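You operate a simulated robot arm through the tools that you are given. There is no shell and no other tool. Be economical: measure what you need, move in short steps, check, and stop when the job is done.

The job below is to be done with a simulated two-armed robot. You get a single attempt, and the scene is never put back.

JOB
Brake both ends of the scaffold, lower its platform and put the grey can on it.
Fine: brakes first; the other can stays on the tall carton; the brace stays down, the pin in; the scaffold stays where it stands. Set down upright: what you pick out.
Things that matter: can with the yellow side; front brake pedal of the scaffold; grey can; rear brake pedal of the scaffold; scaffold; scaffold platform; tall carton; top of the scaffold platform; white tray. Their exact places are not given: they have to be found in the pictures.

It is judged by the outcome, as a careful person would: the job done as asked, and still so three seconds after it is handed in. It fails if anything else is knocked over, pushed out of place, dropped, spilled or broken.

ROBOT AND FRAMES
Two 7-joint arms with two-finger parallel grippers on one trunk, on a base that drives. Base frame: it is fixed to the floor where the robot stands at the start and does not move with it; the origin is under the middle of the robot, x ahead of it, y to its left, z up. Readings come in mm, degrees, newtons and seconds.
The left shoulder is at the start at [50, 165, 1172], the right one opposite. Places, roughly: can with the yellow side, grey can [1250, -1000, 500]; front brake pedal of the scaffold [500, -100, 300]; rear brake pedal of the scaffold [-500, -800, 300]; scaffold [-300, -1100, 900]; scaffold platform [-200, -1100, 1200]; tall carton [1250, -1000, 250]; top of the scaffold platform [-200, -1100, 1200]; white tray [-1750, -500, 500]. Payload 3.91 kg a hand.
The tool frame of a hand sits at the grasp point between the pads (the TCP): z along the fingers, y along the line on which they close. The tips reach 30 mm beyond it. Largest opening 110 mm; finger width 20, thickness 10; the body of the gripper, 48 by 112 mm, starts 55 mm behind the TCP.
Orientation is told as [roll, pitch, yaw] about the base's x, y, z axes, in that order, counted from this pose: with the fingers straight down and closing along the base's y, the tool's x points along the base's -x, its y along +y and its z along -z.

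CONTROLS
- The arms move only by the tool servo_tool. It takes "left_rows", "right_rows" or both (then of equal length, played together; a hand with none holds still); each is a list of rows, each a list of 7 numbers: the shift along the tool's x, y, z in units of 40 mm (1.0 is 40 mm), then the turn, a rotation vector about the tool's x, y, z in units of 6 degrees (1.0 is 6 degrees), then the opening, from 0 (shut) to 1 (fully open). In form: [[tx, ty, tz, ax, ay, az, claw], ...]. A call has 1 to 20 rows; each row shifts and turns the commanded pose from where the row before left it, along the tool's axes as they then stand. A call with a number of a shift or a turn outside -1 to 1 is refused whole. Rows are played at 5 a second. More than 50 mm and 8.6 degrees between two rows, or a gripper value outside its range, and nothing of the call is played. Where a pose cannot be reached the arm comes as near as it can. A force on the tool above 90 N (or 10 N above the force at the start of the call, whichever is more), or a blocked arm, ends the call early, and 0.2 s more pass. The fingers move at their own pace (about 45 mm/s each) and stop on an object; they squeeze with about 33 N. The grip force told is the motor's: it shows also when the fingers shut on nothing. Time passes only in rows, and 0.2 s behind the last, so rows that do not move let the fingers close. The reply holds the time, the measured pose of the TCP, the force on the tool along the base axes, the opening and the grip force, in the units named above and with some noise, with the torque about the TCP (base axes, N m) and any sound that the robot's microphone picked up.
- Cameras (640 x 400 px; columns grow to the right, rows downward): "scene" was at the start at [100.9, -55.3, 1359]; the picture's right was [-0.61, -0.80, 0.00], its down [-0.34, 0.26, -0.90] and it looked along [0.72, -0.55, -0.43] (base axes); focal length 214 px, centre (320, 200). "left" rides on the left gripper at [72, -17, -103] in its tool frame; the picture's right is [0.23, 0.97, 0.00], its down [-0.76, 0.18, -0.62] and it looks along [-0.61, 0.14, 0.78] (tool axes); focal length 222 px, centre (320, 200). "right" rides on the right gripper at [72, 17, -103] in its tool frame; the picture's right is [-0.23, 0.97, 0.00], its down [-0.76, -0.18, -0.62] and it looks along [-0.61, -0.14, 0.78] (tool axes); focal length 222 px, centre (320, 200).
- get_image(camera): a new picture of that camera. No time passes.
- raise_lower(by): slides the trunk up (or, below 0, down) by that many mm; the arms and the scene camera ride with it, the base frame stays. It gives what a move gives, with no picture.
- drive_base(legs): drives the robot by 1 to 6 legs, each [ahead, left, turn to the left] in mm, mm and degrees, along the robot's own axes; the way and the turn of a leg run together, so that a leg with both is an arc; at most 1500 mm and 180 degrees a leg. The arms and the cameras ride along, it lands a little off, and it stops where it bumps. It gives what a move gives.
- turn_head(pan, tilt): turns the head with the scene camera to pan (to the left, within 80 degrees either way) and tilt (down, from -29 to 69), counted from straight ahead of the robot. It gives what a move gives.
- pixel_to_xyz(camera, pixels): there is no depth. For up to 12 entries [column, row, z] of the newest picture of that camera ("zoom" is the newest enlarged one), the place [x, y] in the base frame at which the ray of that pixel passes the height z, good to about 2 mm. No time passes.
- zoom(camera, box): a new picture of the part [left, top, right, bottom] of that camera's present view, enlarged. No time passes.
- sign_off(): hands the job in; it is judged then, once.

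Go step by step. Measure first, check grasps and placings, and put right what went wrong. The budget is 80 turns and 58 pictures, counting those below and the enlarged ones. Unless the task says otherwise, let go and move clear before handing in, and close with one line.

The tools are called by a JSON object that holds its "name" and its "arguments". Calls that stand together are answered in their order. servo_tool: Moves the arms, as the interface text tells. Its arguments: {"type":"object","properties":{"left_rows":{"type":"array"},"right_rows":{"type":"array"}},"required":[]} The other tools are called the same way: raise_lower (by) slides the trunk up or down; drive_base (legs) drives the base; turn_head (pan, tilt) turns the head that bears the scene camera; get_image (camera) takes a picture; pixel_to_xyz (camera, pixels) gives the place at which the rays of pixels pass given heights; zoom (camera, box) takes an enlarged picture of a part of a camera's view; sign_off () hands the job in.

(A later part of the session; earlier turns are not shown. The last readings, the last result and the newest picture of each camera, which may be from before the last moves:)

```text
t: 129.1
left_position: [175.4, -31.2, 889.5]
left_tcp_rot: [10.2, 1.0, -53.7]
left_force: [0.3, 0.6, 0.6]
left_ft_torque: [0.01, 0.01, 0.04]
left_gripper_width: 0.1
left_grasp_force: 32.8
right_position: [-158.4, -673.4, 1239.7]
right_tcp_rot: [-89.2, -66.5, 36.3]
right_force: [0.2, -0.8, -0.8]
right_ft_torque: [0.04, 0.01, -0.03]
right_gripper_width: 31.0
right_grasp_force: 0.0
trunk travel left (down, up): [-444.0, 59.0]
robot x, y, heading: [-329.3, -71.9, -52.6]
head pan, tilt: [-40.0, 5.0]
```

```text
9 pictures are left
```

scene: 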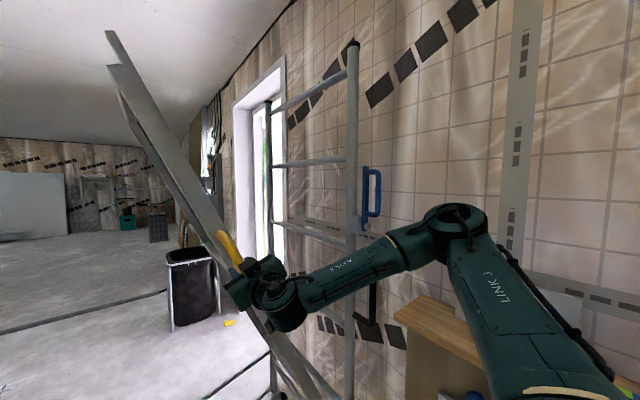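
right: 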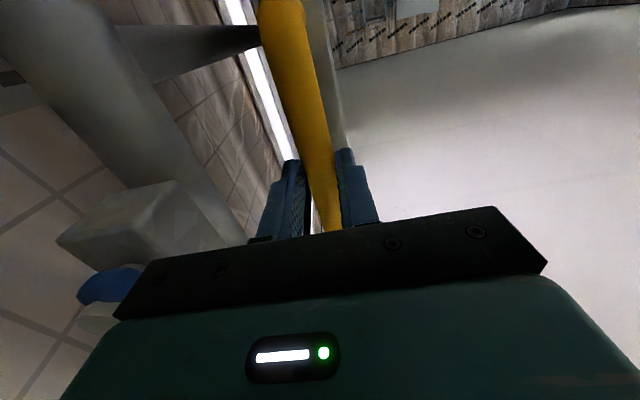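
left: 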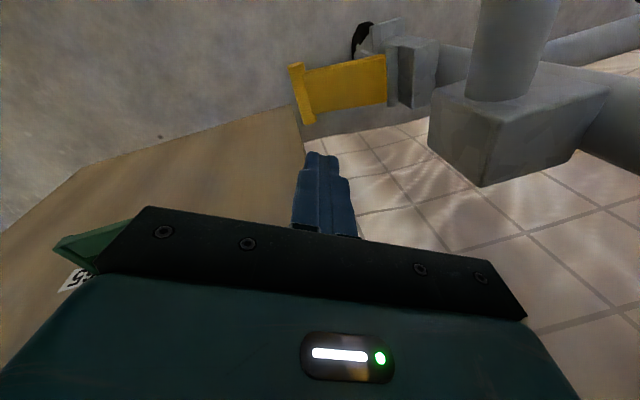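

Working well: the platform is about 25° over. Continue in smaller steps as the motion becomes more downward.

{"name": "drive_base", "arguments": {"legs": [[0, 50, 0]]}}

{"name": "raise_lower", "arguments": {"by": -24}}

{"name": "servo_tool", "arguments": {"right_rows": [[0, 0, 0, 0, 0, -0.8, 0.28]]}}

{"name": "drive_base", "arguments": {"legs": [[0, 50, 0]]}}

{"name": "raise_lower", "arguments": {"by": -33}}

{"name": "servo_tool", "arguments": {"right_rows": [[0, 0, 0, 0, 0, -0.9, 0.28]]}}

{"name": "drive_base", "arguments": {"legs": [[0, 45, 0]]}}

{"name": "raise_lower", "arguments": {"by": -35}}

{"name": "servo_tool", "arguments": {"right_rows": [[0, 0, 0, 0, 0, -0.9, 0.28]]}}

{"name": "get_image", "arguments": {"camera": "scene"}}

```text
t: 130.2
left_position: [215.7, 0.1, 890.2]
left_tcp_rot: [10.2, 1.0, -53.8]
left_force: [-0.7, 0.0, 0.5]
left_ft_torque: [0.01, -0.01, 0.0]
left_gripper_width: 0.0
left_grasp_force: 33.1
right_position: [-117.1, -642.4, 1242.2]
right_tcp_rot: [-89.3, -66.5, 36.4]
right_force: [-0.1, -1.1, 0.2]
right_ft_torque: [-0.02, 0.0, -0.06]
right_gripper_width: 30.8
right_grasp_force: 0.1
trunk travel left (down, up): [-444.0, 59.0]
robot x, y, heading: [-289.0, -38.9, -52.5]
head pan, tilt: [-40.0, 5.0]
```

```text
t: 130.9
left_position: [215.5, -0.4, 865.6]
left_tcp_rot: [10.1, 1.0, -53.7]
left_force: [0.4, -0.3, 0.6]
left_ft_torque: [-0.03, -0.02, 0.01]
left_gripper_width: 0.1
left_grasp_force: 33.1
right_position: [-117.3, -643.2, 1216.5]
right_tcp_rot: [-89.2, -66.5, 36.3]
right_force: [-1.8, 0.9, 0.8]
right_ft_torque: [-0.06, -0.02, -0.07]
right_gripper_width: 31.7
right_grasp_force: 1.1
trunk travel left (down, up): [-420.0, 83.0]
robot x, y, heading: [-285.9, -41.3, -52.6]
head pan, tilt: [-40.0, 5.0]
```

```text
t: 131.3
left_position: [215.0, 0.6, 866.6]
left_tcp_rot: [10.1, 1.0, -53.6]
left_force: [-0.4, 0.2, -0.3]
left_ft_torque: [0.02, 0.0, -0.04]
left_gripper_width: 0.1
left_grasp_force: 32.8
right_position: [-117.2, -642.3, 1216.5]
right_tcp_rot: [-89.3, -61.7, 36.4]
right_force: [-0.7, 0.3, 0.2]
right_ft_torque: [0.03, 0.01, -0.01]
right_gripper_width: 30.9
right_grasp_force: 0.1
trunk travel left (down, up): [-420.0, 83.0]
robot x, y, heading: [-289.7, -39.0, -52.5]
head pan, tilt: [-40.0, 5.0]
```

```text
t: 132.4
left_position: [256.0, 30.6, 865.3]
left_tcp_rot: [10.1, 1.1, -53.6]
left_force: [-0.7, 0.1, 0.2]
left_ft_torque: [0.0, -0.01, -0.02]
left_gripper_width: 0.0
left_grasp_force: 33.0
right_position: [-77.3, -611.4, 1217.3]
right_tcp_rot: [-89.5, -61.6, 36.7]
right_force: [-0.1, 0.7, 0.7]
right_ft_torque: [-0.01, 0.0, -0.02]
right_gripper_width: 30.7
right_grasp_force: 0.1
trunk travel left (down, up): [-420.0, 83.0]
robot x, y, heading: [-254.4, -8.2, -52.2]
head pan, tilt: [-40.0, 5.0]
```

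```text
t: 133.2
left_position: [254.3, 30.2, 833.0]
left_tcp_rot: [10.2, 1.0, -53.6]
left_force: [-0.3, -0.1, -0.1]
left_ft_torque: [0.0, 0.02, -0.01]
left_gripper_width: 0.3
left_grasp_force: 32.8
right_position: [-77.1, -611.7, 1182.3]
right_tcp_rot: [-89.0, -61.7, 36.4]
right_force: [0.3, 1.1, 1.2]
right_ft_torque: [-0.05, -0.01, 0.0]
right_gripper_width: 30.7
right_grasp_force: 0.1
trunk travel left (down, up): [-387.0, 116.0]
robot x, y, heading: [-250.2, -10.5, -52.5]
head pan, tilt: [-40.0, 5.0]
```

```text
t: 133.6
left_position: [253.7, 30.2, 832.1]
left_tcp_rot: [10.2, 1.0, -53.6]
left_force: [0.2, 0.5, 0.6]
left_ft_torque: [0.01, 0.01, -0.03]
left_gripper_width: 0.1
left_grasp_force: 32.9
right_position: [-78.6, -611.9, 1183.0]
right_tcp_rot: [-89.5, -56.2, 36.7]
right_force: [-0.4, 0.4, -0.3]
right_ft_torque: [0.01, 0.0, -0.01]
right_gripper_width: 30.9
right_grasp_force: 0.0
trunk travel left (down, up): [-387.0, 116.0]
robot x, y, heading: [-246.4, -11.1, -52.4]
head pan, tilt: [-40.0, 5.0]
```

```text
t: 134.6
left_position: [288.9, 57.5, 833.0]
left_tcp_rot: [10.3, 1.1, -53.6]
left_force: [0.6, -0.3, -0.4]
left_ft_torque: [0.03, 0.01, 0.03]
left_gripper_width: 0.1
left_grasp_force: 33.2
right_position: [-41.5, -585.4, 1184.4]
right_tcp_rot: [-89.6, -56.2, 36.9]
right_force: [0.2, 0.2, -0.4]
right_ft_torque: [0.01, 0.02, -0.02]
right_gripper_width: 30.6
right_grasp_force: 0.0
trunk travel left (down, up): [-387.0, 116.0]
robot x, y, heading: [-217.2, 20.4, -52.5]
head pan, tilt: [-40.0, 5.0]
```

```text
t: 135.4
left_position: [289.0, 57.1, 797.5]
left_tcp_rot: [10.2, 1.0, -53.6]
left_force: [-0.3, 0.6, -0.6]
left_ft_torque: [-0.01, 0.01, 0.0]
left_gripper_width: 0.0
left_grasp_force: 33.0
right_position: [-42.8, -586.0, 1148.0]
right_tcp_rot: [-89.2, -56.3, 36.6]
right_force: [0.8, -0.1, 0.8]
right_ft_torque: [0.01, -0.03, 0.03]
right_gripper_width: 30.9
right_grasp_force: 0.1
trunk travel left (down, up): [-352.0, 151.0]
robot x, y, heading: [-212.0, 16.2, -52.4]
head pan, tilt: [-40.0, 5.0]
```

```text
t: 135.8
left_position: [290.0, 57.6, 798.0]
left_tcp_rot: [10.2, 1.0, -53.6]
left_force: [-0.4, -0.4, -0.3]
left_ft_torque: [0.0, -0.03, 0.01]
left_gripper_width: 0.0
left_grasp_force: 32.6
right_position: [-42.0, -584.5, 1148.8]
right_tcp_rot: [-89.6, -50.8, 36.8]
right_force: [-0.5, -0.5, 0.1]
right_ft_torque: [-0.03, -0.01, 0.0]
right_gripper_width: 30.7
right_grasp_force: 0.1
trunk travel left (down, up): [-352.0, 151.0]
robot x, y, heading: [-215.3, 16.0, -52.2]
head pan, tilt: [-40.0, 5.0]
```

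```text
8 pictures are left
```

scene: 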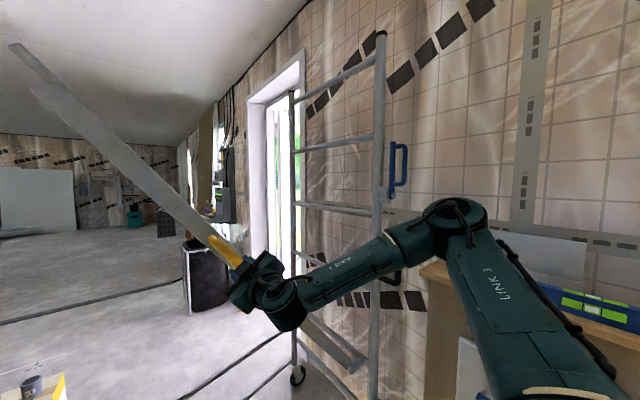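

About 40° over and the forces are near zero. Continue the steps, now using the arm for part of the downward travel.

{"name": "drive_base", "arguments": {"legs": [[0, 45, 0]]}}

{"name": "servo_tool", "arguments": {"right_rows": [[0.4, 0.34, 0, 0, 0, -0.45, 0.28], [0.39, 0.36, 0, 0, 0, -0.45, 0.28]]}}

{"name": "drive_base", "arguments": {"legs": [[0, 40, 0]]}}

{"name": "servo_tool", "arguments": {"right_rows": [[0.4, 0.41, 0, 0, 0, -0.45, 0.28], [0.39, 0.43, 0, 0, 0, -0.45, 0.28]]}}

{"name": "drive_base", "arguments": {"legs": [[0, 36, 0]]}}

{"name": "servo_tool", "arguments": {"right_rows": [[0.38, 0.48, 0, 0, 0, -0.45, 0.28], [0.36, 0.5, 0, 0, 0, -0.45, 0.28]]}}

{"name": "drive_base", "arguments": {"legs": [[0, 32, 0]]}}

{"name": "raise_lower", "arguments": {"by": -52}}

{"name": "servo_tool", "arguments": {"right_rows": [[0, 0, 0, 0, 0, -0.9, 0.28]]}}

{"name": "get_image", "arguments": {"camera": "scene"}}

```text
t: 136.9
left_position: [324.8, 84.9, 797.8]
left_tcp_rot: [10.2, 1.0, -53.6]
left_force: [-0.4, 0.1, 0.2]
left_ft_torque: [-0.01, 0.0, -0.02]
left_gripper_width: 0.0
left_grasp_force: 32.7
right_position: [-5.5, -556.3, 1149.4]
right_tcp_rot: [-89.8, -50.8, 37.2]
right_force: [0.2, 0.4, -0.3]
right_ft_torque: [0.01, 0.0, -0.03]
right_gripper_width: 30.7
right_grasp_force: 0.1
trunk travel left (down, up): [-352.0, 151.0]
robot x, y, heading: [-179.9, 44.0, -52.3]
head pan, tilt: [-40.0, 5.0]
```

```text
t: 137.5
left_position: [325.4, 86.0, 799.0]
left_tcp_rot: [10.3, 1.0, -53.6]
left_force: [0.4, -0.3, 0.3]
left_ft_torque: [0.08, 0.0, 0.02]
left_gripper_width: 0.0
left_grasp_force: 32.9
right_position: [-5.3, -556.4, 1107.0]
right_tcp_rot: [-89.6, -45.3, 37.1]
right_force: [-4.6, 7.6, 2.5]
right_ft_torque: [-0.25, -0.14, 0.05]
right_gripper_width: 31.2
right_grasp_force: 0.7
trunk travel left (down, up): [-352.0, 151.0]
robot x, y, heading: [-180.4, 45.6, -52.2]
head pan, tilt: [-40.0, 5.0]
```

```text
t: 138.6
left_position: [357.0, 111.2, 797.0]
left_tcp_rot: [10.1, 0.9, -53.6]
left_force: [-0.4, -0.4, -0.4]
left_ft_torque: [0.0, 0.01, -0.01]
left_gripper_width: 0.0
left_grasp_force: 32.9
right_position: [28.3, -530.4, 1109.2]
right_tcp_rot: [-89.9, -45.2, 37.4]
right_force: [-1.4, -0.9, -0.1]
right_ft_torque: [0.01, -0.04, -0.01]
right_gripper_width: 30.8
right_grasp_force: 0.1
trunk travel left (down, up): [-352.0, 151.0]
robot x, y, heading: [-146.3, 68.6, -52.3]
head pan, tilt: [-40.0, 5.0]
```

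```text
t: 139.2
left_position: [355.7, 109.5, 798.4]
left_tcp_rot: [10.2, 1.0, -53.6]
left_force: [0.4, 0.4, -0.9]
left_ft_torque: [0.04, 0.0, 0.01]
left_gripper_width: 0.0
left_grasp_force: 32.9
right_position: [26.0, -531.7, 1060.5]
right_tcp_rot: [-89.5, -40.1, 36.9]
right_force: [-0.5, 0.5, -0.1]
right_ft_torque: [0.01, -0.02, -0.03]
right_gripper_width: 31.0
right_grasp_force: 0.2
trunk travel left (down, up): [-352.0, 151.0]
robot x, y, heading: [-148.8, 67.5, -52.2]
head pan, tilt: [-40.0, 5.0]
```

```text
t: 140.2
left_position: [385.2, 131.0, 797.7]
left_tcp_rot: [10.0, 1.0, -53.5]
left_force: [-0.2, -0.4, 0.8]
left_ft_torque: [0.01, 0.0, -0.01]
left_gripper_width: 0.0
left_grasp_force: 33.2
right_position: [57.1, -507.8, 1063.4]
right_tcp_rot: [-90.0, -39.9, 37.5]
right_force: [-0.3, 0.0, 0.0]
right_ft_torque: [0.0, -0.01, -0.01]
right_gripper_width: 31.0
right_grasp_force: 0.0
trunk travel left (down, up): [-352.0, 151.0]
robot x, y, heading: [-119.7, 94.6, -52.4]
head pan, tilt: [-40.0, 5.0]
```

```text
t: 140.8
left_position: [386.0, 131.7, 797.8]
left_tcp_rot: [10.1, 1.1, -53.6]
left_force: [0.4, 0.0, -0.2]
left_ft_torque: [0.02, 0.03, 0.02]
left_gripper_width: 0.1
left_grasp_force: 32.7
right_position: [57.3, -506.2, 1013.6]
right_tcp_rot: [-89.9, -34.6, 37.4]
right_force: [-6.9, 15.4, 2.6]
right_ft_torque: [-0.65, -0.39, 0.98]
right_gripper_width: 31.0
right_grasp_force: 0.4
trunk travel left (down, up): [-352.0, 151.0]
robot x, y, heading: [-117.6, 90.3, -52.6]
head pan, tilt: [-40.0, 5.0]
```

```text
t: 141.7
left_position: [410.9, 151.2, 798.3]
left_tcp_rot: [10.1, 0.9, -53.6]
left_force: [-0.1, -0.2, 0.5]
left_ft_torque: [-0.02, -0.03, -0.01]
left_gripper_width: 0.1
left_grasp_force: 33.1
right_position: [84.6, -486.0, 1016.2]
right_tcp_rot: [-90.3, -34.5, 37.8]
right_force: [-4.0, 7.2, 0.9]
right_ft_torque: [-0.1, -0.03, -0.12]
right_gripper_width: 31.1
right_grasp_force: 0.3
trunk travel left (down, up): [-352.0, 151.0]
robot x, y, heading: [-93.7, 113.8, -52.5]
head pan, tilt: [-40.0, 5.0]
```

```text
t: 142.7
left_position: [411.2, 152.0, 746.7]
left_tcp_rot: [10.0, 0.9, -53.5]
left_force: [0.4, -0.6, 0.3]
left_ft_torque: [0.01, 0.02, -0.02]
left_gripper_width: 0.0
left_grasp_force: 32.7
right_position: [83.5, -485.9, 963.3]
right_tcp_rot: [-90.1, -34.5, 37.9]
right_force: [-4.0, 16.6, 1.5]
right_ft_torque: [-0.26, -0.04, -0.11]
right_gripper_width: 29.5
right_grasp_force: 0.0
trunk travel left (down, up): [-300.0, 203.0]
robot x, y, heading: [-93.5, 110.9, -52.4]
head pan, tilt: [-40.0, 5.0]
```

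```text
t: 143.1
left_position: [410.0, 151.2, 747.3]
left_tcp_rot: [10.2, 0.9, -53.5]
left_force: [-0.8, -1.1, 0.0]
left_ft_torque: [-0.01, -0.01, -0.03]
left_gripper_width: 0.0
left_grasp_force: 33.0
right_position: [82.6, -487.2, 963.6]
right_tcp_rot: [-90.1, -29.1, 37.4]
right_force: [-11.9, 15.2, -3.3]
right_ft_torque: [0.11, -0.34, -0.34]
right_gripper_width: 29.7
right_grasp_force: 0.0
trunk travel left (down, up): [-300.0, 203.0]
robot x, y, heading: [-90.0, 111.4, -52.7]
head pan, tilt: [-40.0, 5.0]
```

```text
7 pictures are left
```

scene: 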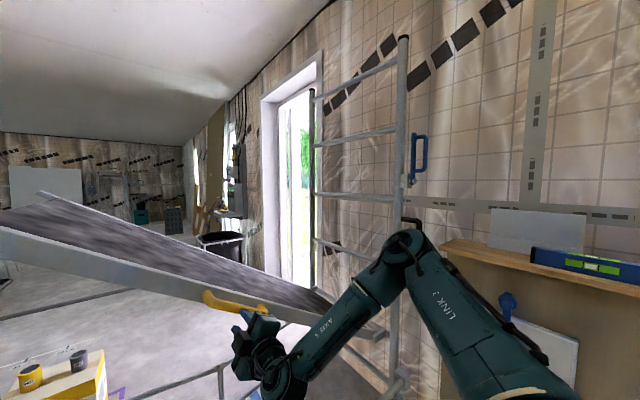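

The platform is about 63° over, but my hand has slid to the inner end of the bar (image (265,308)) and a ~15 N side force shows. I'll shift the hand outward with larger base moves while continuing down.

{"name": "drive_base", "arguments": {"legs": [[-4, 45, 0]]}}

{"name": "raise_lower", "arguments": {"by": -45}}

{"name": "servo_tool", "arguments": {"right_rows": [[0, 0, 0, 0, 0, -0.9, 0.28]]}}

{"name": "drive_base", "arguments": {"legs": [[0, 25, 0]]}}

{"name": "raise_lower", "arguments": {"by": -60}}

{"name": "servo_tool", "arguments": {"right_rows": [[0, 0, 0, 0, 0, -1, 0.28]]}}

{"name": "get_image", "arguments": {"camera": "scene"}}

```text
t: 144.1
left_position: [443.6, 181.8, 746.4]
left_tcp_rot: [10.1, 1.0, -53.6]
left_force: [0.2, 0.6, -0.1]
left_ft_torque: [-0.01, 0.02, -0.02]
left_gripper_width: 0.0
left_grasp_force: 32.9
right_position: [117.8, -456.7, 964.7]
right_tcp_rot: [-90.3, -29.2, 37.8]
right_force: [0.2, -0.3, 0.9]
right_ft_torque: [0.01, 0.0, 0.0]
right_gripper_width: 30.8
right_grasp_force: 0.1
trunk travel left (down, up): [-300.0, 203.0]
robot x, y, heading: [-59.4, 141.6, -52.5]
head pan, tilt: [-40.0, 5.0]
```

```text
t: 145.0
left_position: [442.3, 181.7, 700.7]
left_tcp_rot: [10.2, 0.9, -53.6]
left_force: [-0.2, -0.4, -0.9]
left_ft_torque: [-0.04, -0.01, 0.0]
left_gripper_width: 0.1
left_grasp_force: 33.6
right_position: [117.3, -457.3, 919.5]
right_tcp_rot: [-90.1, -29.1, 37.8]
right_force: [0.2, 1.0, 0.3]
right_ft_torque: [0.0, -0.05, 0.01]
right_gripper_width: 30.7
right_grasp_force: 0.0
trunk travel left (down, up): [-255.0, 248.0]
robot x, y, heading: [-57.3, 141.0, -52.6]
head pan, tilt: [-40.0, 5.0]
```

```text
t: 145.4
left_position: [442.7, 181.7, 700.6]
left_tcp_rot: [10.3, 1.0, -53.5]
left_force: [0.3, 0.3, -0.9]
left_ft_torque: [-0.02, 0.0, 0.0]
left_gripper_width: 0.1
left_grasp_force: 33.3
right_position: [117.8, -456.5, 919.8]
right_tcp_rot: [-90.2, -23.7, 37.8]
right_force: [0.2, -0.3, 0.3]
right_ft_torque: [-0.03, 0.02, 0.04]
right_gripper_width: 30.8
right_grasp_force: 0.1
trunk travel left (down, up): [-255.0, 248.0]
robot x, y, heading: [-61.5, 144.1, -52.4]
head pan, tilt: [-40.0, 5.0]
```

```text
t: 146.3
left_position: [463.6, 196.5, 699.2]
left_tcp_rot: [10.1, 0.9, -53.6]
left_force: [0.4, -0.5, 0.3]
left_ft_torque: [-0.03, 0.02, -0.01]
left_gripper_width: 0.0
left_grasp_force: 32.9
right_position: [136.8, -440.8, 921.0]
right_tcp_rot: [-90.2, -23.6, 37.8]
right_force: [-0.7, 0.2, 0.2]
right_ft_torque: [-0.02, -0.02, 0.02]
right_gripper_width: 31.0
right_grasp_force: 0.1
trunk travel left (down, up): [-255.0, 248.0]
robot x, y, heading: [-40.5, 154.7, -52.4]
head pan, tilt: [-40.0, 5.0]
```

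```text
t: 147.3
left_position: [463.2, 197.8, 641.2]
left_tcp_rot: [10.2, 1.1, -53.6]
left_force: [0.0, -0.1, 0.9]
left_ft_torque: [-0.01, 0.0, -0.01]
left_gripper_width: 0.0
left_grasp_force: 33.5
right_position: [136.5, -442.0, 860.6]
right_tcp_rot: [-90.2, -23.8, 37.9]
right_force: [0.5, 0.4, -0.6]
right_ft_torque: [-0.01, 0.0, -0.03]
right_gripper_width: 30.5
right_grasp_force: 0.1
trunk travel left (down, up): [-195.0, 308.0]
robot x, y, heading: [-38.8, 160.2, -52.6]
head pan, tilt: [-40.0, 5.0]
```

```text
t: 147.7
left_position: [462.8, 196.5, 641.5]
left_tcp_rot: [10.1, 0.9, -53.6]
left_force: [-0.3, 0.1, -0.5]
left_ft_torque: [0.01, 0.0, 0.0]
left_gripper_width: 0.0
left_grasp_force: 33.0
right_position: [137.7, -442.2, 860.7]
right_tcp_rot: [-90.2, -17.8, 37.8]
right_force: [-0.3, -0.9, 0.4]
right_ft_torque: [-0.01, 0.04, 0.01]
right_gripper_width: 30.7
right_grasp_force: 0.1
trunk travel left (down, up): [-195.0, 308.0]
robot x, y, heading: [-36.5, 153.7, -52.1]
head pan, tilt: [-40.0, 5.0]
```

```text
6 pictures are left
```

scene: 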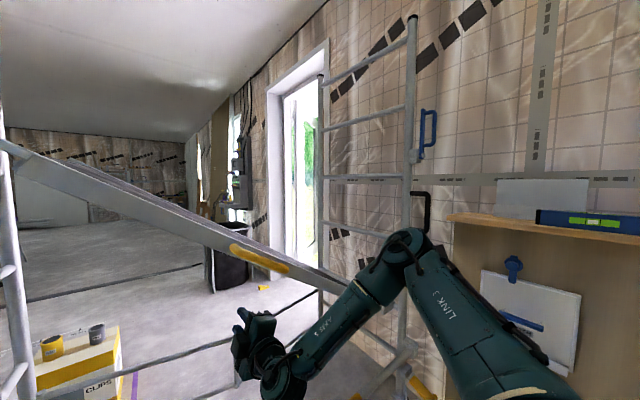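

The hand had slipped off the bar, yet the platform stays put by itself at about 62°, with its bar at (232–288, 248–270). I'll back out, raise above it, close the fingers and push it down from above instead.

{"name": "drive_base", "arguments": {"legs": [[-100, -12, 0]]}}

{"name": "raise_lower", "arguments": {"by": 240}}

{"name": "servo_tool", "arguments": {"right_rows": [[0, 0, 0, 0, 0, -1, 0], [0, 0, 0, 0, 0, -1, 0], [0, 0, 0, 0, 0, -0.9, 0]]}}

{"name": "drive_base", "arguments": {"legs": [[125, 0, 0]]}}

{"name": "get_image", "arguments": {"camera": "scene"}}

```text
t: 148.9
left_position: [392.7, 267.9, 640.8]
left_tcp_rot: [10.0, 1.0, -53.6]
left_force: [0.2, 0.0, 1.0]
left_ft_torque: [0.03, 0.04, 0.02]
left_gripper_width: 0.0
left_grasp_force: 32.7
right_position: [66.2, -368.7, 860.6]
right_tcp_rot: [-90.2, -17.7, 37.7]
right_force: [-0.1, 0.5, 0.0]
right_ft_torque: [-0.01, 0.03, 0.01]
right_gripper_width: 30.9
right_grasp_force: 0.0
trunk travel left (down, up): [-195.0, 308.0]
robot x, y, heading: [-108.2, 229.4, -52.3]
head pan, tilt: [-40.0, 5.0]
```

```text
t: 151.4
left_position: [392.2, 268.5, 881.2]
left_tcp_rot: [10.1, 1.1, -53.6]
left_force: [-0.9, 0.5, -0.6]
left_ft_torque: [-0.03, 0.01, -0.02]
left_gripper_width: 0.0
left_grasp_force: 33.0
right_position: [65.9, -369.6, 1100.4]
right_tcp_rot: [-90.2, -17.6, 37.7]
right_force: [-0.5, 0.5, -0.6]
right_ft_torque: [0.02, 0.0, -0.02]
right_gripper_width: 31.0
right_grasp_force: 0.1
trunk travel left (down, up): [-435.0, 68.0]
robot x, y, heading: [-111.9, 226.2, -52.4]
head pan, tilt: [-40.0, 5.0]
```

```text
t: 152.2
left_position: [392.2, 268.5, 881.5]
left_tcp_rot: [10.1, 1.0, -53.6]
left_force: [-0.2, -0.4, 0.1]
left_ft_torque: [0.01, -0.03, 0.01]
left_gripper_width: 0.0
left_grasp_force: 32.5
right_position: [64.8, -369.7, 1098.8]
right_tcp_rot: [-90.1, -0.2, 37.6]
right_force: [-0.1, 0.1, 0.2]
right_ft_torque: [0.0, 0.0, 0.0]
right_gripper_width: 0.0
right_grasp_force: 33.0
trunk travel left (down, up): [-435.0, 68.0]
robot x, y, heading: [-113.3, 225.8, -52.3]
head pan, tilt: [-40.0, 5.0]
```

```text
t: 153.4
left_position: [471.8, 168.0, 880.8]
left_tcp_rot: [10.2, 1.0, -53.7]
left_force: [0.6, 0.0, 0.5]
left_ft_torque: [-0.01, 0.0, 0.02]
left_gripper_width: 0.0
left_grasp_force: 32.7
right_position: [142.0, -471.6, 1098.2]
right_tcp_rot: [-90.2, -0.3, 37.7]
right_force: [0.4, 0.0, 0.4]
right_ft_torque: [-0.05, 0.01, -0.02]
right_gripper_width: 0.0
right_grasp_force: 33.0
trunk travel left (down, up): [-435.0, 68.0]
robot x, y, heading: [-31.0, 126.6, -52.5]
head pan, tilt: [-40.0, 5.0]
```

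```text
5 pictures are left
```

scene: 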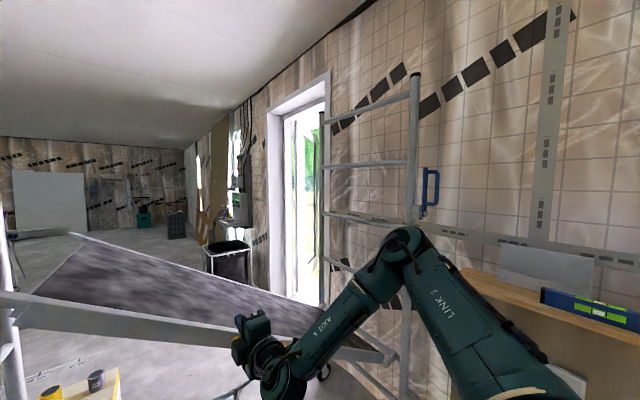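

The closed hand is now above the handle and platform edge (TCP v 463, z 1098). I'll lower the trunk in steps and watch the force.

{"name": "raise_lower", "arguments": {"by": -90}}

{"name": "raise_lower", "arguments": {"by": -60}}

{"name": "raise_lower", "arguments": {"by": -60}}

```text
t: 154.7
left_position: [469.7, 167.3, 790.9]
left_tcp_rot: [10.1, 1.0, -53.7]
left_force: [-0.2, 0.0, 0.0]
left_ft_torque: [-0.03, 0.0, 0.0]
left_gripper_width: 0.0
left_grasp_force: 33.5
right_position: [142.4, -471.2, 1008.5]
right_tcp_rot: [-90.1, -0.3, 37.5]
right_force: [0.4, 0.8, 0.2]
right_ft_torque: [0.01, 0.03, -0.04]
right_gripper_width: 0.0
right_grasp_force: 33.2
trunk travel left (down, up): [-345.0, 158.0]
robot x, y, heading: [-32.5, 129.2, -52.3]
head pan, tilt: [-40.0, 5.0]
```

```text
t: 155.7
left_position: [468.8, 167.1, 731.2]
left_tcp_rot: [10.2, 1.0, -53.8]
left_force: [-0.2, -0.9, 0.2]
left_ft_torque: [0.01, -0.01, -0.01]
left_gripper_width: 0.0
left_grasp_force: 33.0
right_position: [142.8, -471.3, 949.3]
right_tcp_rot: [-90.1, -0.3, 37.6]
right_force: [-0.1, -0.3, 0.4]
right_ft_torque: [0.01, -0.01, -0.01]
right_gripper_width: 0.0
right_grasp_force: 32.8
trunk travel left (down, up): [-285.0, 218.0]
robot x, y, heading: [-31.8, 128.3, -52.6]
head pan, tilt: [-40.0, 5.0]
```

```text
t: 156.7
left_position: [469.7, 166.6, 671.5]
left_tcp_rot: [10.1, 1.1, -53.7]
left_force: [0.1, -0.1, 0.0]
left_ft_torque: [0.01, 0.03, -0.02]
left_gripper_width: 0.1
left_grasp_force: 33.4
right_position: [141.6, -471.1, 889.0]
right_tcp_rot: [-90.0, -0.3, 37.6]
right_force: [-0.1, 0.0, 0.2]
right_ft_torque: [-0.02, -0.03, 0.02]
right_gripper_width: 0.0
right_grasp_force: 32.4
trunk travel left (down, up): [-225.0, 278.0]
robot x, y, heading: [-35.9, 130.1, -52.4]
head pan, tilt: [-40.0, 5.0]
```

Still no force (the platform earlier moved with almost none). I'll continue lowering in small steps toward the expected rest height, about 650.

{"name": "raise_lower", "arguments": {"by": -70}}

{"name": "raise_lower", "arguments": {"by": -70}}

{"name": "get_image", "arguments": {"camera": "scene"}}

```text
t: 157.8
left_position: [470.4, 166.7, 599.9]
left_tcp_rot: [10.2, 1.0, -53.7]
left_force: [0.2, -0.4, -0.5]
left_ft_torque: [-0.03, 0.0, 0.0]
left_gripper_width: 0.0
left_grasp_force: 33.1
right_position: [143.1, -470.2, 818.8]
right_tcp_rot: [-90.1, -0.3, 37.6]
right_force: [-0.3, -0.3, 0.7]
right_ft_torque: [0.02, 0.0, 0.0]
right_gripper_width: 0.0
right_grasp_force: 32.7
trunk travel left (down, up): [-155.0, 348.0]
robot x, y, heading: [-34.8, 123.2, -52.1]
head pan, tilt: [-40.0, 5.0]
```

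```text
t: 158.8
left_position: [470.8, 168.4, 530.2]
left_tcp_rot: [10.2, 1.0, -53.7]
left_force: [0.0, 0.9, 0.3]
left_ft_torque: [-0.03, -0.02, 0.01]
left_gripper_width: 0.0
left_grasp_force: 32.9
right_position: [143.0, -472.6, 749.4]
right_tcp_rot: [-90.2, -0.2, 37.6]
right_force: [0.2, -0.2, -0.5]
right_ft_torque: [-0.01, -0.01, -0.01]
right_gripper_width: 0.2
right_grasp_force: 33.2
trunk travel left (down, up): [-85.0, 418.0]
robot x, y, heading: [-36.4, 126.7, -52.3]
head pan, tilt: [-40.0, 5.0]
```

```text
4 pictures are left
```

scene: 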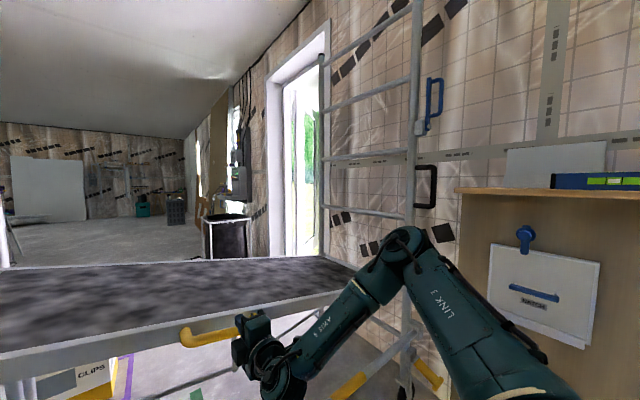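

The platform now looks about level, with its handle at (210,335). I'll check its height and level from points on its near top edge.

{"name": "pixel_to_xyz", "arguments": {"camera": "scene", "pixels": [[20, 352, 640], [20, 352, 700], [160, 324, 640], [160, 324, 700], [330, 293, 640], [330, 293, 700], [20, 268, 640], [20, 268, 700], [300, 256, 640], [300, 256, 700]]}}

```text
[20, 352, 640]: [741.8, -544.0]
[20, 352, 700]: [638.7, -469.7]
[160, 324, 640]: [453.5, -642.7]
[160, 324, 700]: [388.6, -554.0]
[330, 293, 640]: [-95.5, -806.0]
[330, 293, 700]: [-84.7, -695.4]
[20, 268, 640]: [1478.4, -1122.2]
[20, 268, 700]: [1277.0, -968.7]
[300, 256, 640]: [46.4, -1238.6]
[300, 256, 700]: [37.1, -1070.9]
```

By the edge points the platform is still tipped up about 11° (front end z≈830, hinge ≈640) and my hand is on it. I'll push the rest: trunk down 80, then the arm with its force guard.

{"name": "raise_lower", "arguments": {"by": -80}}

{"name": "servo_tool", "arguments": {"right_rows": [[0, 0.25, 0, 0, 0, 0, 0], [0, 0.25, 0, 0, 0, 0, 0], [0, 0.25, 0, 0, 0, 0, 0], [0, 0.25, 0, 0, 0, 0, 0], [0, 0.25, 0, 0, 0, 0, 0], [0, 0.25, 0, 0, 0, 0, 0]]}}

```text
t: 160.0
left_position: [470.2, 167.2, 452.0]
left_tcp_rot: [10.1, 1.0, -53.6]
left_force: [0.4, 0.1, 0.1]
left_ft_torque: [0.01, -0.02, 0.0]
left_gripper_width: 0.0
left_grasp_force: 33.3
right_position: [142.2, -471.4, 668.0]
right_tcp_rot: [-90.1, -0.3, 37.6]
right_force: [0.0, 0.6, -0.3]
right_ft_torque: [-0.01, -0.03, 0.02]
right_gripper_width: 0.0
right_grasp_force: 32.9
trunk travel left (down, up): [-5.0, 498.0]
robot x, y, heading: [-31.1, 126.0, -52.2]
head pan, tilt: [-40.0, 5.0]
```

```text
t: 161.4
left_position: [470.2, 167.6, 451.9]
left_tcp_rot: [10.1, 1.0, -53.7]
left_force: [-0.5, 0.3, 0.4]
left_ft_torque: [0.0, -0.04, 0.0]
left_gripper_width: 0.0
left_grasp_force: 33.0
right_position: [126.8, -472.6, 630.5]
right_tcp_rot: [-90.2, -0.3, 37.6]
right_force: [0.8, 0.1, 1.8]
right_ft_torque: [-0.04, -0.01, 0.02]
right_gripper_width: 0.0
right_grasp_force: 32.9
right hand out of reach, approached as far as the arm can: row 4, 5, 6
trunk travel left (down, up): [-5.0, 498.0]
robot x, y, heading: [-32.1, 128.1, -52.7]
head pan, tilt: [-40.0, 5.0]
```

No hard stop yet at z 630 and the arm is at its limit. I'll take one wide look covering the platform and the cans.

{"name": "turn_head", "arguments": {"pan": -5, "tilt": 20}}

{"name": "get_image", "arguments": {"camera": "scene"}}

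```text
t: 162.4
left_position: [469.6, 167.5, 451.1]
left_tcp_rot: [10.0, 1.0, -53.7]
left_force: [-0.9, -1.5, -0.3]
left_ft_torque: [0.01, 0.02, 0.02]
left_gripper_width: 0.0
left_grasp_force: 33.2
right_position: [128.4, -472.2, 631.1]
right_tcp_rot: [-90.1, -0.3, 37.6]
right_force: [-0.4, -0.8, 0.2]
right_ft_torque: [0.02, 0.01, 0.02]
right_gripper_width: 0.0
right_grasp_force: 33.1
trunk travel left (down, up): [-5.0, 498.0]
robot x, y, heading: [-28.3, 127.8, -52.5]
head pan, tilt: [-5.0, 20.0]
```

```text
3 pictures are left
```

scene: 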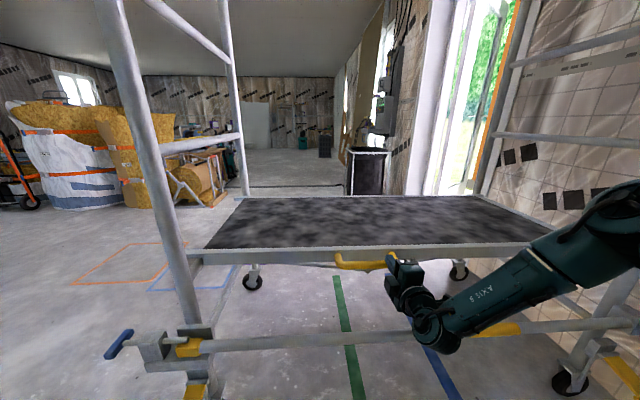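

The platform now looks level between both frames. I'll verify its height at both ends, and check the front rung.

{"name": "pixel_to_xyz", "arguments": {"camera": "scene", "pixels": [[205, 249, 600], [205, 249, 640], [205, 249, 680], [520, 242, 600], [520, 242, 640], [520, 242, 680], [245, 198, 640], [470, 195, 640], [360, 262, 640], [360, 262, 600], [190, 258, 640], [228, 138, 800]]}}

```text
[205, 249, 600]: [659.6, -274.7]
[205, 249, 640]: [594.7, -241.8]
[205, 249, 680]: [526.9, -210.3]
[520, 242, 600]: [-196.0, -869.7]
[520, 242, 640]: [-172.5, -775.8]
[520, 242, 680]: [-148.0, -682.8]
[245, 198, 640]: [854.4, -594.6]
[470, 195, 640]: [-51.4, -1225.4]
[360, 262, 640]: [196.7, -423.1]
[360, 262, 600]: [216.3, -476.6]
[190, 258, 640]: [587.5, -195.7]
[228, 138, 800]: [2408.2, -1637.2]
```

Edge heights come out at 650–670 at both ends, so it looks down. To be sure I'll back out, come over the top nearer the front end and press gently to feel it.

{"name": "drive_base", "arguments": {"legs": [[-110, 0, 0]]}}

{"name": "raise_lower", "arguments": {"by": 110}}

{"name": "drive_base", "arguments": {"legs": [[0, 250, 0], [180, 0, 0]]}}

{"name": "raise_lower", "arguments": {"by": -45}}

{"name": "servo_tool", "arguments": {"right_rows": [[0, 0.2, 0, 0, 0, 0, 0], [0, 0.2, 0, 0, 0, 0, 0], [0, 0.2, 0, 0, 0, 0, 0], [0, 0.2, 0, 0, 0, 0, 0], [0, 0.2, 0, 0, 0, 0, 0], [0, 0.2, 0, 0, 0, 0, 0], [0, 0, 0, 0, 0, 0, 0]]}}

```text
t: 163.6
left_position: [402.7, 254.8, 450.5]
left_tcp_rot: [10.0, 1.0, -53.7]
left_force: [0.5, 0.1, -0.2]
left_ft_torque: [-0.01, 0.05, -0.03]
left_gripper_width: 0.0
left_grasp_force: 32.6
right_position: [60.0, -384.4, 629.4]
right_tcp_rot: [-90.1, -0.4, 37.6]
right_force: [0.2, 0.2, 0.0]
right_ft_torque: [0.0, 0.03, 0.0]
right_gripper_width: 0.1
right_grasp_force: 32.9
trunk travel left (down, up): [-5.0, 498.0]
robot x, y, heading: [-100.0, 213.6, -52.3]
head pan, tilt: [-5.0, 20.0]
```

```text
t: 165.1
left_position: [402.8, 253.9, 561.4]
left_tcp_rot: [10.1, 1.0, -53.7]
left_force: [0.8, -0.3, -0.2]
left_ft_torque: [-0.02, -0.01, 0.06]
left_gripper_width: 0.1
left_grasp_force: 33.3
right_position: [60.0, -385.5, 740.1]
right_tcp_rot: [-90.1, -0.3, 37.5]
right_force: [0.1, -0.2, -0.1]
right_ft_torque: [-0.01, 0.03, 0.01]
right_gripper_width: 0.0
right_grasp_force: 32.9
trunk travel left (down, up): [-115.0, 388.0]
robot x, y, heading: [-98.2, 214.9, -52.5]
head pan, tilt: [-5.0, 20.0]
```

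```text
t: 169.0
left_position: [710.4, 268.3, 560.9]
left_tcp_rot: [10.2, 1.0, -53.4]
left_force: [-0.4, -0.6, 0.2]
left_ft_torque: [-0.02, 0.03, 0.03]
left_gripper_width: 0.0
left_grasp_force: 33.1
right_position: [371.7, -372.7, 740.0]
right_tcp_rot: [-90.2, -0.3, 37.7]
right_force: [-1.4, 0.6, -1.0]
right_ft_torque: [0.0, 0.0, 0.02]
right_gripper_width: 0.0
right_grasp_force: 32.9
trunk travel left (down, up): [-115.0, 388.0]
robot x, y, heading: [208.0, 227.4, -52.2]
head pan, tilt: [-5.0, 20.0]
```

```text
t: 169.8
left_position: [710.6, 267.9, 516.5]
left_tcp_rot: [10.2, 1.0, -53.5]
left_force: [0.4, 0.3, 0.5]
left_ft_torque: [0.0, 0.0, -0.01]
left_gripper_width: 0.3
left_grasp_force: 32.7
right_position: [371.0, -373.4, 694.3]
right_tcp_rot: [-90.2, -0.3, 37.8]
right_force: [-0.5, 0.1, 0.5]
right_ft_torque: [0.03, 0.02, -0.02]
right_gripper_width: 0.3
right_grasp_force: 32.7
trunk travel left (down, up): [-70.0, 433.0]
robot x, y, heading: [211.3, 230.2, -52.5]
head pan, tilt: [-5.0, 20.0]
```

```text
t: 171.4
left_position: [711.4, 268.1, 516.2]
left_tcp_rot: [10.2, 1.0, -53.6]
left_force: [0.4, -0.5, 0.0]
left_ft_torque: [-0.01, 0.03, -0.03]
left_gripper_width: 0.2
left_grasp_force: 33.1
right_position: [350.7, -376.4, 681.8]
right_tcp_rot: [-90.0, -0.3, 37.9]
right_force: [0.1, 0.4, -0.6]
right_ft_torque: [0.0, 0.02, -0.01]
right_gripper_width: 0.2
right_grasp_force: 33.1
right hand out of reach, approached as far as the arm can: row 1, 2, 3, 4, 5, 6
trunk travel left (down, up): [-70.0, 433.0]
robot x, y, heading: [206.5, 226.6, -52.6]
head pan, tilt: [-5.0, 20.0]
```

The arm is at its lower limit here, so I'll use the trunk in 10 mm steps, watching force.

{"name": "raise_lower", "arguments": {"by": -12}}

{"name": "raise_lower", "arguments": {"by": -10}}

{"name": "raise_lower", "arguments": {"by": -8}}

```text
t: 172.0
left_position: [712.0, 268.0, 504.6]
left_tcp_rot: [10.1, 1.0, -53.5]
left_force: [0.4, -0.5, 1.1]
left_ft_torque: [-0.01, 0.01, 0.01]
left_gripper_width: 0.0
left_grasp_force: 32.8
right_position: [350.7, -376.3, 667.6]
right_tcp_rot: [-90.1, -0.3, 37.9]
right_force: [-1.2, -0.1, -0.4]
right_ft_torque: [0.01, -0.01, 0.0]
right_gripper_width: 0.1
right_grasp_force: 32.8
trunk travel left (down, up): [-58.0, 445.0]
robot x, y, heading: [206.8, 227.6, -52.2]
head pan, tilt: [-5.0, 20.0]
```

```text
t: 172.6
left_position: [711.0, 268.1, 494.3]
left_tcp_rot: [10.2, 1.0, -53.5]
left_force: [-0.4, -0.5, 0.8]
left_ft_torque: [0.01, 0.01, 0.03]
left_gripper_width: 0.0
left_grasp_force: 33.6
right_position: [352.3, -375.8, 659.8]
right_tcp_rot: [-90.1, -0.4, 37.9]
right_force: [0.8, 0.4, 0.2]
right_ft_torque: [0.02, 0.0, 0.0]
right_gripper_width: 0.1
right_grasp_force: 33.2
trunk travel left (down, up): [-48.0, 455.0]
robot x, y, heading: [207.9, 226.7, -52.5]
head pan, tilt: [-5.0, 20.0]
```

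```text
t: 173.2
left_position: [711.1, 268.1, 484.8]
left_tcp_rot: [10.1, 1.0, -53.4]
left_force: [-0.3, 0.0, 0.4]
left_ft_torque: [-0.02, 0.01, 0.04]
left_gripper_width: 0.0
left_grasp_force: 32.9
right_position: [350.0, -375.3, 650.9]
right_tcp_rot: [-89.9, -0.2, 37.9]
right_force: [0.2, 0.3, 0.0]
right_ft_torque: [0.02, -0.01, -0.02]
right_gripper_width: 0.0
right_grasp_force: 33.1
trunk travel left (down, up): [-40.0, 463.0]
robot x, y, heading: [206.2, 225.2, -52.4]
head pan, tilt: [-5.0, 20.0]
```

Still free at finger underside ≈638. Keep going down.

{"name": "raise_lower", "arguments": {"by": -10}}

{"name": "raise_lower", "arguments": {"by": -10}}

{"name": "raise_lower", "arguments": {"by": -10}}

{"name": "get_image", "arguments": {"camera": "right"}}

```text
t: 173.8
left_position: [711.4, 266.9, 476.2]
left_tcp_rot: [10.1, 1.0, -53.4]
left_force: [0.4, 0.0, 0.7]
left_ft_torque: [0.02, 0.01, 0.0]
left_gripper_width: 0.0
left_grasp_force: 33.1
right_position: [351.3, -376.6, 641.7]
right_tcp_rot: [-90.0, -0.3, 37.8]
right_force: [0.1, -0.4, -0.1]
right_ft_torque: [-0.03, 0.01, -0.02]
right_gripper_width: 0.0
right_grasp_force: 33.0
trunk travel left (down, up): [-30.0, 473.0]
robot x, y, heading: [212.2, 228.2, -52.0]
head pan, tilt: [-5.0, 20.0]
```

```text
t: 174.3
left_position: [710.8, 268.4, 465.4]
left_tcp_rot: [10.2, 1.0, -53.4]
left_force: [-0.4, -0.6, -0.5]
left_ft_torque: [-0.02, -0.01, 0.0]
left_gripper_width: 0.2
left_grasp_force: 32.8
right_position: [351.0, -376.0, 632.5]
right_tcp_rot: [-90.1, -0.4, 38.0]
right_force: [0.7, 1.4, 2.4]
right_ft_torque: [-0.04, -0.02, 0.01]
right_gripper_width: 0.1
right_grasp_force: 33.3
trunk travel left (down, up): [-20.0, 483.0]
robot x, y, heading: [211.3, 224.8, -52.2]
head pan, tilt: [-5.0, 20.0]
```

```text
t: 174.9
left_position: [710.2, 268.4, 457.1]
left_tcp_rot: [10.1, 0.7, -53.4]
left_force: [-0.4, -0.2, -0.7]
left_ft_torque: [0.0, -0.01, 0.04]
left_gripper_width: 0.0
left_grasp_force: 33.2
right_position: [350.7, -376.2, 629.9]
right_tcp_rot: [-91.3, -0.3, 37.7]
right_force: [-9.7, 10.0, 36.2]
right_ft_torque: [-0.62, -0.05, -0.13]
right_gripper_width: 0.1
right_grasp_force: 32.8
trunk travel left (down, up): [-10.0, 493.0]
robot x, y, heading: [209.5, 225.8, -52.0]
head pan, tilt: [-5.0, 20.0]
```

```text
2 pictures are left
```

right: 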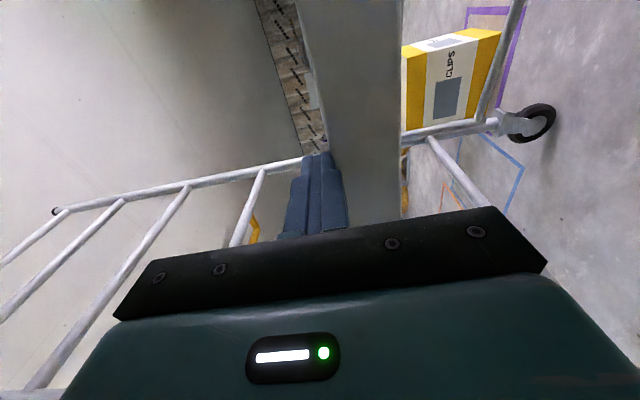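

A firm 36 N stop with the finger underside at ≈620 shows the platform is fully down, its top at about z 620. Next is the can: I'll lift off, back away, fold the right hand back to its down pose, square up and open the left hand, and drive around the front end.

{"name": "raise_lower", "arguments": {"by": 220}}

{"name": "drive_base", "arguments": {"legs": [[-200, 0, 0]]}}

{"name": "servo_tool", "arguments": {"right_rows": [[0, 0, 0, 0, 0, 1, 0], [0, 0, 0, 0, 0, 1, 0], [0, 0, 0, 0, 0, 1, 0], [0, 0, 0, 0, 0, 1, 0], [0, 0, 0, 0, 0, 1, 0], [0, 0, 0, 0, 0, 1, 0], [0, 0, 0, 0, 0, 1, 0], [0, 0, 0, 0, 0, 1, 0], [0, 0, 0, 0, 0, 1, 0], [0, 0, 0, 0, 0, 1, 0], [0, 0, 0, 0, 0, 1, 0], [0, 0, 0, 0, 0, 1, 0], [0, 0, 0, 0, 0, 1, 0], [0, 0, 0, 0, 0, 1, 0], [0, 0, 0, 0, 0, 1, 0]], "left_rows": [[0, 0, 0, 0.9, 0, 0, 0.5], [0, 0, 0, 0.8, 0, 0, 1], [0, 0, 0, 0, 0, 0, 1], [0, 0, 0, 0, 0, 0, 1], [0, 0, 0, 0, 0, 0, 1], [0, 0, 0, 0, 0, 0, 1], [0, 0, 0, 0, 0, 0, 1], [0, 0, 0, 0, 0, 0, 1], [0, 0, 0, 0, 0, 0, 1], [0, 0, 0, 0, 0, 0, 1], [0, 0, 0, 0, 0, 0, 1], [0, 0, 0, 0, 0, 0, 1], [0, 0, 0, 0, 0, 0, 1], [0, 0, 0, 0, 0, 0, 1], [0, 0, 0, 0, 0, 0, 1]]}}

{"name": "servo_tool", "arguments": {"right_rows": [[0.02, 0, -0.4, 0, 1, 0, 0], [0.06, 0, -0.39, 0, 1, 0, 0], [0.1, 0, -0.38, 0, 1, 0, 0], [0.14, 0, -0.37, 0, 1, 0, 0], [0.18, 0, -0.35, 0, 1, 0, 0], [0.22, 0, -0.33, 0, 1, 0, 0], [0.25, 0, -0.31, 0, 1, 0, 0], [0.28, 0, -0.28, 0, 1, 0, 0], [0.31, 0, -0.25, 0, 1, 0, 0], [0.33, 0, -0.22, 0, 1, 0, 0], [0.35, 0, -0.18, 0, 1, 0, 0], [0.37, 0, -0.14, 0, 1, 0, 0], [0.38, 0, -0.1, 0, 1, 0, 0], [0.39, 0, -0.06, 0, 1, 0, 0], [0.4, 0, -0.02, 0, 0.9, 0, 0]]}}

{"name": "drive_base", "arguments": {"legs": [[0, 900, 0], [1250, 0, 0], [0, 0, -90]]}}

```text
t: 177.3
left_position: [711.2, 267.6, 675.2]
left_tcp_rot: [10.1, 1.0, -53.4]
left_force: [0.7, 0.4, 0.2]
left_ft_torque: [-0.02, 0.03, -0.01]
left_gripper_width: 0.0
left_grasp_force: 33.3
right_position: [351.2, -376.4, 840.3]
right_tcp_rot: [-90.1, -0.3, 37.8]
right_force: [1.1, -0.3, 0.0]
right_ft_torque: [0.01, 0.02, 0.0]
right_gripper_width: 0.0
right_grasp_force: 32.8
trunk travel left (down, up): [-230.0, 273.0]
robot x, y, heading: [203.6, 222.9, -52.0]
head pan, tilt: [-5.0, 20.0]
```

```text
t: 178.8
left_position: [592.7, 421.4, 675.8]
left_tcp_rot: [10.1, 0.9, -53.6]
left_force: [-0.9, 0.2, -0.3]
left_ft_torque: [-0.03, -0.02, -0.02]
left_gripper_width: 0.0
left_grasp_force: 32.9
right_position: [230.3, -222.5, 840.4]
right_tcp_rot: [-90.0, -0.3, 37.8]
right_force: [0.1, 0.3, 0.3]
right_ft_torque: [-0.03, -0.02, 0.02]
right_gripper_width: 0.2
right_grasp_force: 33.5
trunk travel left (down, up): [-230.0, 273.0]
robot x, y, heading: [88.9, 380.7, -52.5]
head pan, tilt: [-5.0, 20.0]
```

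```text
t: 182.0
left_position: [591.2, 421.4, 675.8]
left_tcp_rot: [0.0, 1.0, -53.5]
left_force: [1.0, -0.3, -0.6]
left_ft_torque: [-0.03, 0.01, 0.0]
left_gripper_width: 110.2
left_grasp_force: 0.1
right_position: [231.2, -222.4, 841.4]
right_tcp_rot: [90.0, -89.5, -142.1]
right_force: [0.0, -0.2, 0.0]
right_ft_torque: [0.02, 0.03, 0.01]
right_gripper_width: 0.0
right_grasp_force: 33.6
trunk travel left (down, up): [-230.0, 273.0]
robot x, y, heading: [86.3, 383.9, -52.4]
head pan, tilt: [-5.0, 20.0]
```

```text
t: 185.2
left_position: [592.5, 419.8, 676.4]
left_tcp_rot: [-0.2, 1.0, -53.5]
left_force: [0.2, 0.0, -0.9]
left_ft_torque: [-0.02, 0.01, 0.03]
left_gripper_width: 109.9
left_grasp_force: 0.0
right_position: [86.2, -35.8, 829.3]
right_tcp_rot: [0.4, -0.5, -52.1]
right_force: [-0.2, -0.1, -0.9]
right_ft_torque: [0.0, 0.04, 0.01]
right_gripper_width: 0.0
right_grasp_force: 32.9
trunk travel left (down, up): [-230.0, 273.0]
robot x, y, heading: [88.1, 383.7, -52.4]
head pan, tilt: [-5.0, 20.0]
```

```text
t: 203.1
left_position: [1612.2, -568.6, 677.0]
left_tcp_rot: [0.0, 1.1, -142.0]
left_force: [0.5, 0.0, 0.0]
left_ft_torque: [-0.02, 0.04, 0.0]
left_gripper_width: 110.0
left_grasp_force: 0.1
right_position: [1142.4, -74.6, 828.5]
right_tcp_rot: [0.3, -0.6, -140.6]
right_force: [0.7, 0.5, -0.1]
right_ft_torque: [0.04, 0.0, 0.03]
right_gripper_width: 0.0
right_grasp_force: 32.8
trunk travel left (down, up): [-230.0, 273.0]
robot x, y, heading: [1554.6, -66.4, -140.7]
head pan, tilt: [-5.0, 20.0]
```

I'm at (1555,-66) facing -141° with the left hand open and pointing down. With two pictures left, I'll use one now on the carton and cans.

{"name": "turn_head", "arguments": {"pan": 20, "tilt": 30}}

{"name": "get_image", "arguments": {"camera": "scene"}}

```text
t: 204.0
left_position: [1612.6, -567.4, 676.4]
left_tcp_rot: [0.0, 1.0, -142.0]
left_force: [-0.5, -0.5, -0.6]
left_ft_torque: [0.01, 0.0, -0.01]
left_gripper_width: 110.1
left_grasp_force: 0.0
right_position: [1143.2, -75.9, 829.1]
right_tcp_rot: [0.3, -0.6, -140.5]
right_force: [-0.7, 0.5, 0.3]
right_ft_torque: [0.03, 0.0, -0.01]
right_gripper_width: 0.0
right_grasp_force: 33.0
trunk travel left (down, up): [-230.0, 273.0]
robot x, y, heading: [1561.8, -65.8, -140.6]
head pan, tilt: [20.0, 30.0]
```

```text
1 pictures are left
```

scene: 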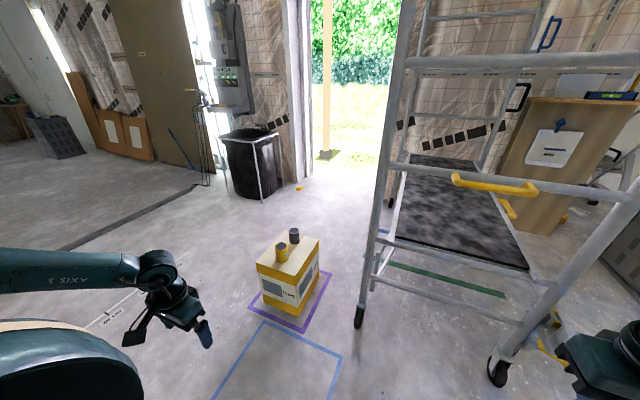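

The picture shows the carton with the yellow-sided can at (281,255) and the grey can behind it at (294,237). I'll work out the carton's floor corners and height, then the can.

{"name": "pixel_to_xyz", "arguments": {"camera": "scene", "pixels": [[303, 316, 0], [264, 300, 0], [318, 277, 0], [302, 281, 350], [302, 281, 400], [302, 281, 450], [257, 265, 400], [257, 265, 450], [320, 239, 400], [320, 239, 450], [294, 243, 400], [294, 243, 450]]}}

```text
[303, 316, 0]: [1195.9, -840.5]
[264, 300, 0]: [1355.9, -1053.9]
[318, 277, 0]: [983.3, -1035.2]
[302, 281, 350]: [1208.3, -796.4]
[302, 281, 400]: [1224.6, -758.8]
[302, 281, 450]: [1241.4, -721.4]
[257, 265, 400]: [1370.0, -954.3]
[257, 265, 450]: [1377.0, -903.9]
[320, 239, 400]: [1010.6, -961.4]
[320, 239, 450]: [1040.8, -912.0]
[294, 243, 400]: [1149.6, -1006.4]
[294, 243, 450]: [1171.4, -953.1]
```

The carton top comes out at z≈300. I'll locate both cans on that height and get the grey can's top.

{"name": "pixel_to_xyz", "arguments": {"camera": "scene", "pixels": [[294, 243, 300], [289, 240, 300], [299, 241, 300], [294, 231, 360], [294, 231, 380], [294, 231, 400], [282, 261, 300], [276, 258, 300], [288, 259, 300], [280, 246, 380], [275, 233, 300], [275, 233, 330]]}}

{"name": "drive_base", "arguments": {"legs": [[0, 0, -39.4]]}}

```text
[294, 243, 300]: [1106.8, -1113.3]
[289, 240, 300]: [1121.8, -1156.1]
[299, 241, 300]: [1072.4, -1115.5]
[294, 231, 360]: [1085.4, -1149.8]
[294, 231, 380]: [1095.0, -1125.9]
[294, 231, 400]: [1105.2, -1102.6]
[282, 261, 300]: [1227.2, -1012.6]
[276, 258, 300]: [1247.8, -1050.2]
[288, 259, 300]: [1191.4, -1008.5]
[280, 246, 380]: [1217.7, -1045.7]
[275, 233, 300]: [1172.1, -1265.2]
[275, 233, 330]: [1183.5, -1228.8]
```

```text
t: 206.2
left_position: [1278.1, -487.3, 676.7]
left_tcp_rot: [0.0, 0.9, 178.2]
left_force: [0.7, -0.6, 0.1]
left_ft_torque: [0.01, 0.0, -0.01]
left_gripper_width: 110.0
left_grasp_force: 0.0
right_position: [1232.7, 192.6, 828.6]
right_tcp_rot: [0.3, -0.6, 179.6]
right_force: [0.7, 0.0, 0.2]
right_ft_torque: [-0.01, 0.01, 0.02]
right_gripper_width: 0.0
right_grasp_force: 33.0
trunk travel left (down, up): [-230.0, 273.0]
robot x, y, heading: [1554.6, -63.5, 179.6]
head pan, tilt: [20.0, 30.0]
```

The grey can is at about (1096,-1139), 64 mm wide, z 300–373; the yellow can is 165 mm away. I'll drive so the left hand hovers over it, lower the trunk, and spend the last picture on the hand's view.

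{"name": "drive_base", "arguments": {"legs": [[182, 651, 0]]}}

{"name": "raise_lower", "arguments": {"by": -200}}

{"name": "get_image", "arguments": {"camera": "left"}}

```text
t: 211.1
left_position: [1120.3, -1027.2, 676.2]
left_tcp_rot: [0.0, 1.2, 178.0]
left_force: [0.9, 0.6, 1.0]
left_ft_torque: [-0.05, 0.03, 0.0]
left_gripper_width: 110.1
left_grasp_force: 0.0
right_position: [1077.8, -347.1, 828.6]
right_tcp_rot: [0.4, -0.6, 179.4]
right_force: [-0.3, 0.5, -0.1]
right_ft_torque: [0.0, -0.01, 0.0]
right_gripper_width: 0.0
right_grasp_force: 32.8
trunk travel left (down, up): [-230.0, 273.0]
robot x, y, heading: [1399.8, -608.3, 179.4]
head pan, tilt: [20.0, 30.0]
stopped in leg 1: the robot was blocked; the commanded pose is now the measured one
```

```text
t: 213.2
left_position: [1120.7, -1027.0, 475.7]
left_tcp_rot: [-0.1, 1.1, 178.0]
left_force: [-0.5, -0.4, -0.8]
left_ft_torque: [0.01, -0.01, 0.01]
left_gripper_width: 110.0
left_grasp_force: 0.0
right_position: [1078.1, -347.6, 629.1]
right_tcp_rot: [0.4, -0.6, 179.4]
right_force: [-0.4, -0.8, -0.5]
right_ft_torque: [0.02, -0.01, -0.03]
right_gripper_width: 0.0
right_grasp_force: 33.1
trunk travel left (down, up): [-30.0, 473.0]
robot x, y, heading: [1402.3, -603.0, 179.4]
head pan, tilt: [20.0, 30.0]
```

```text
0 pictures are left
```

left: 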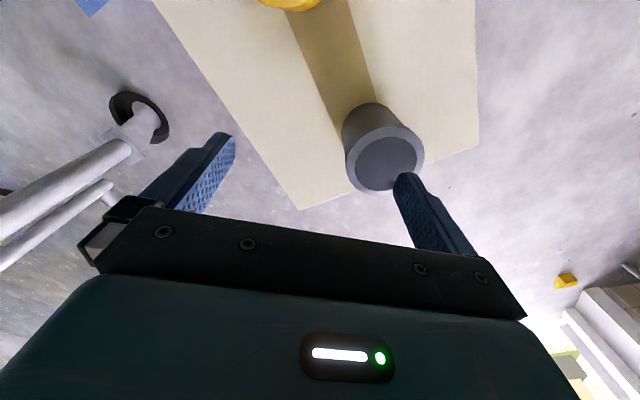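

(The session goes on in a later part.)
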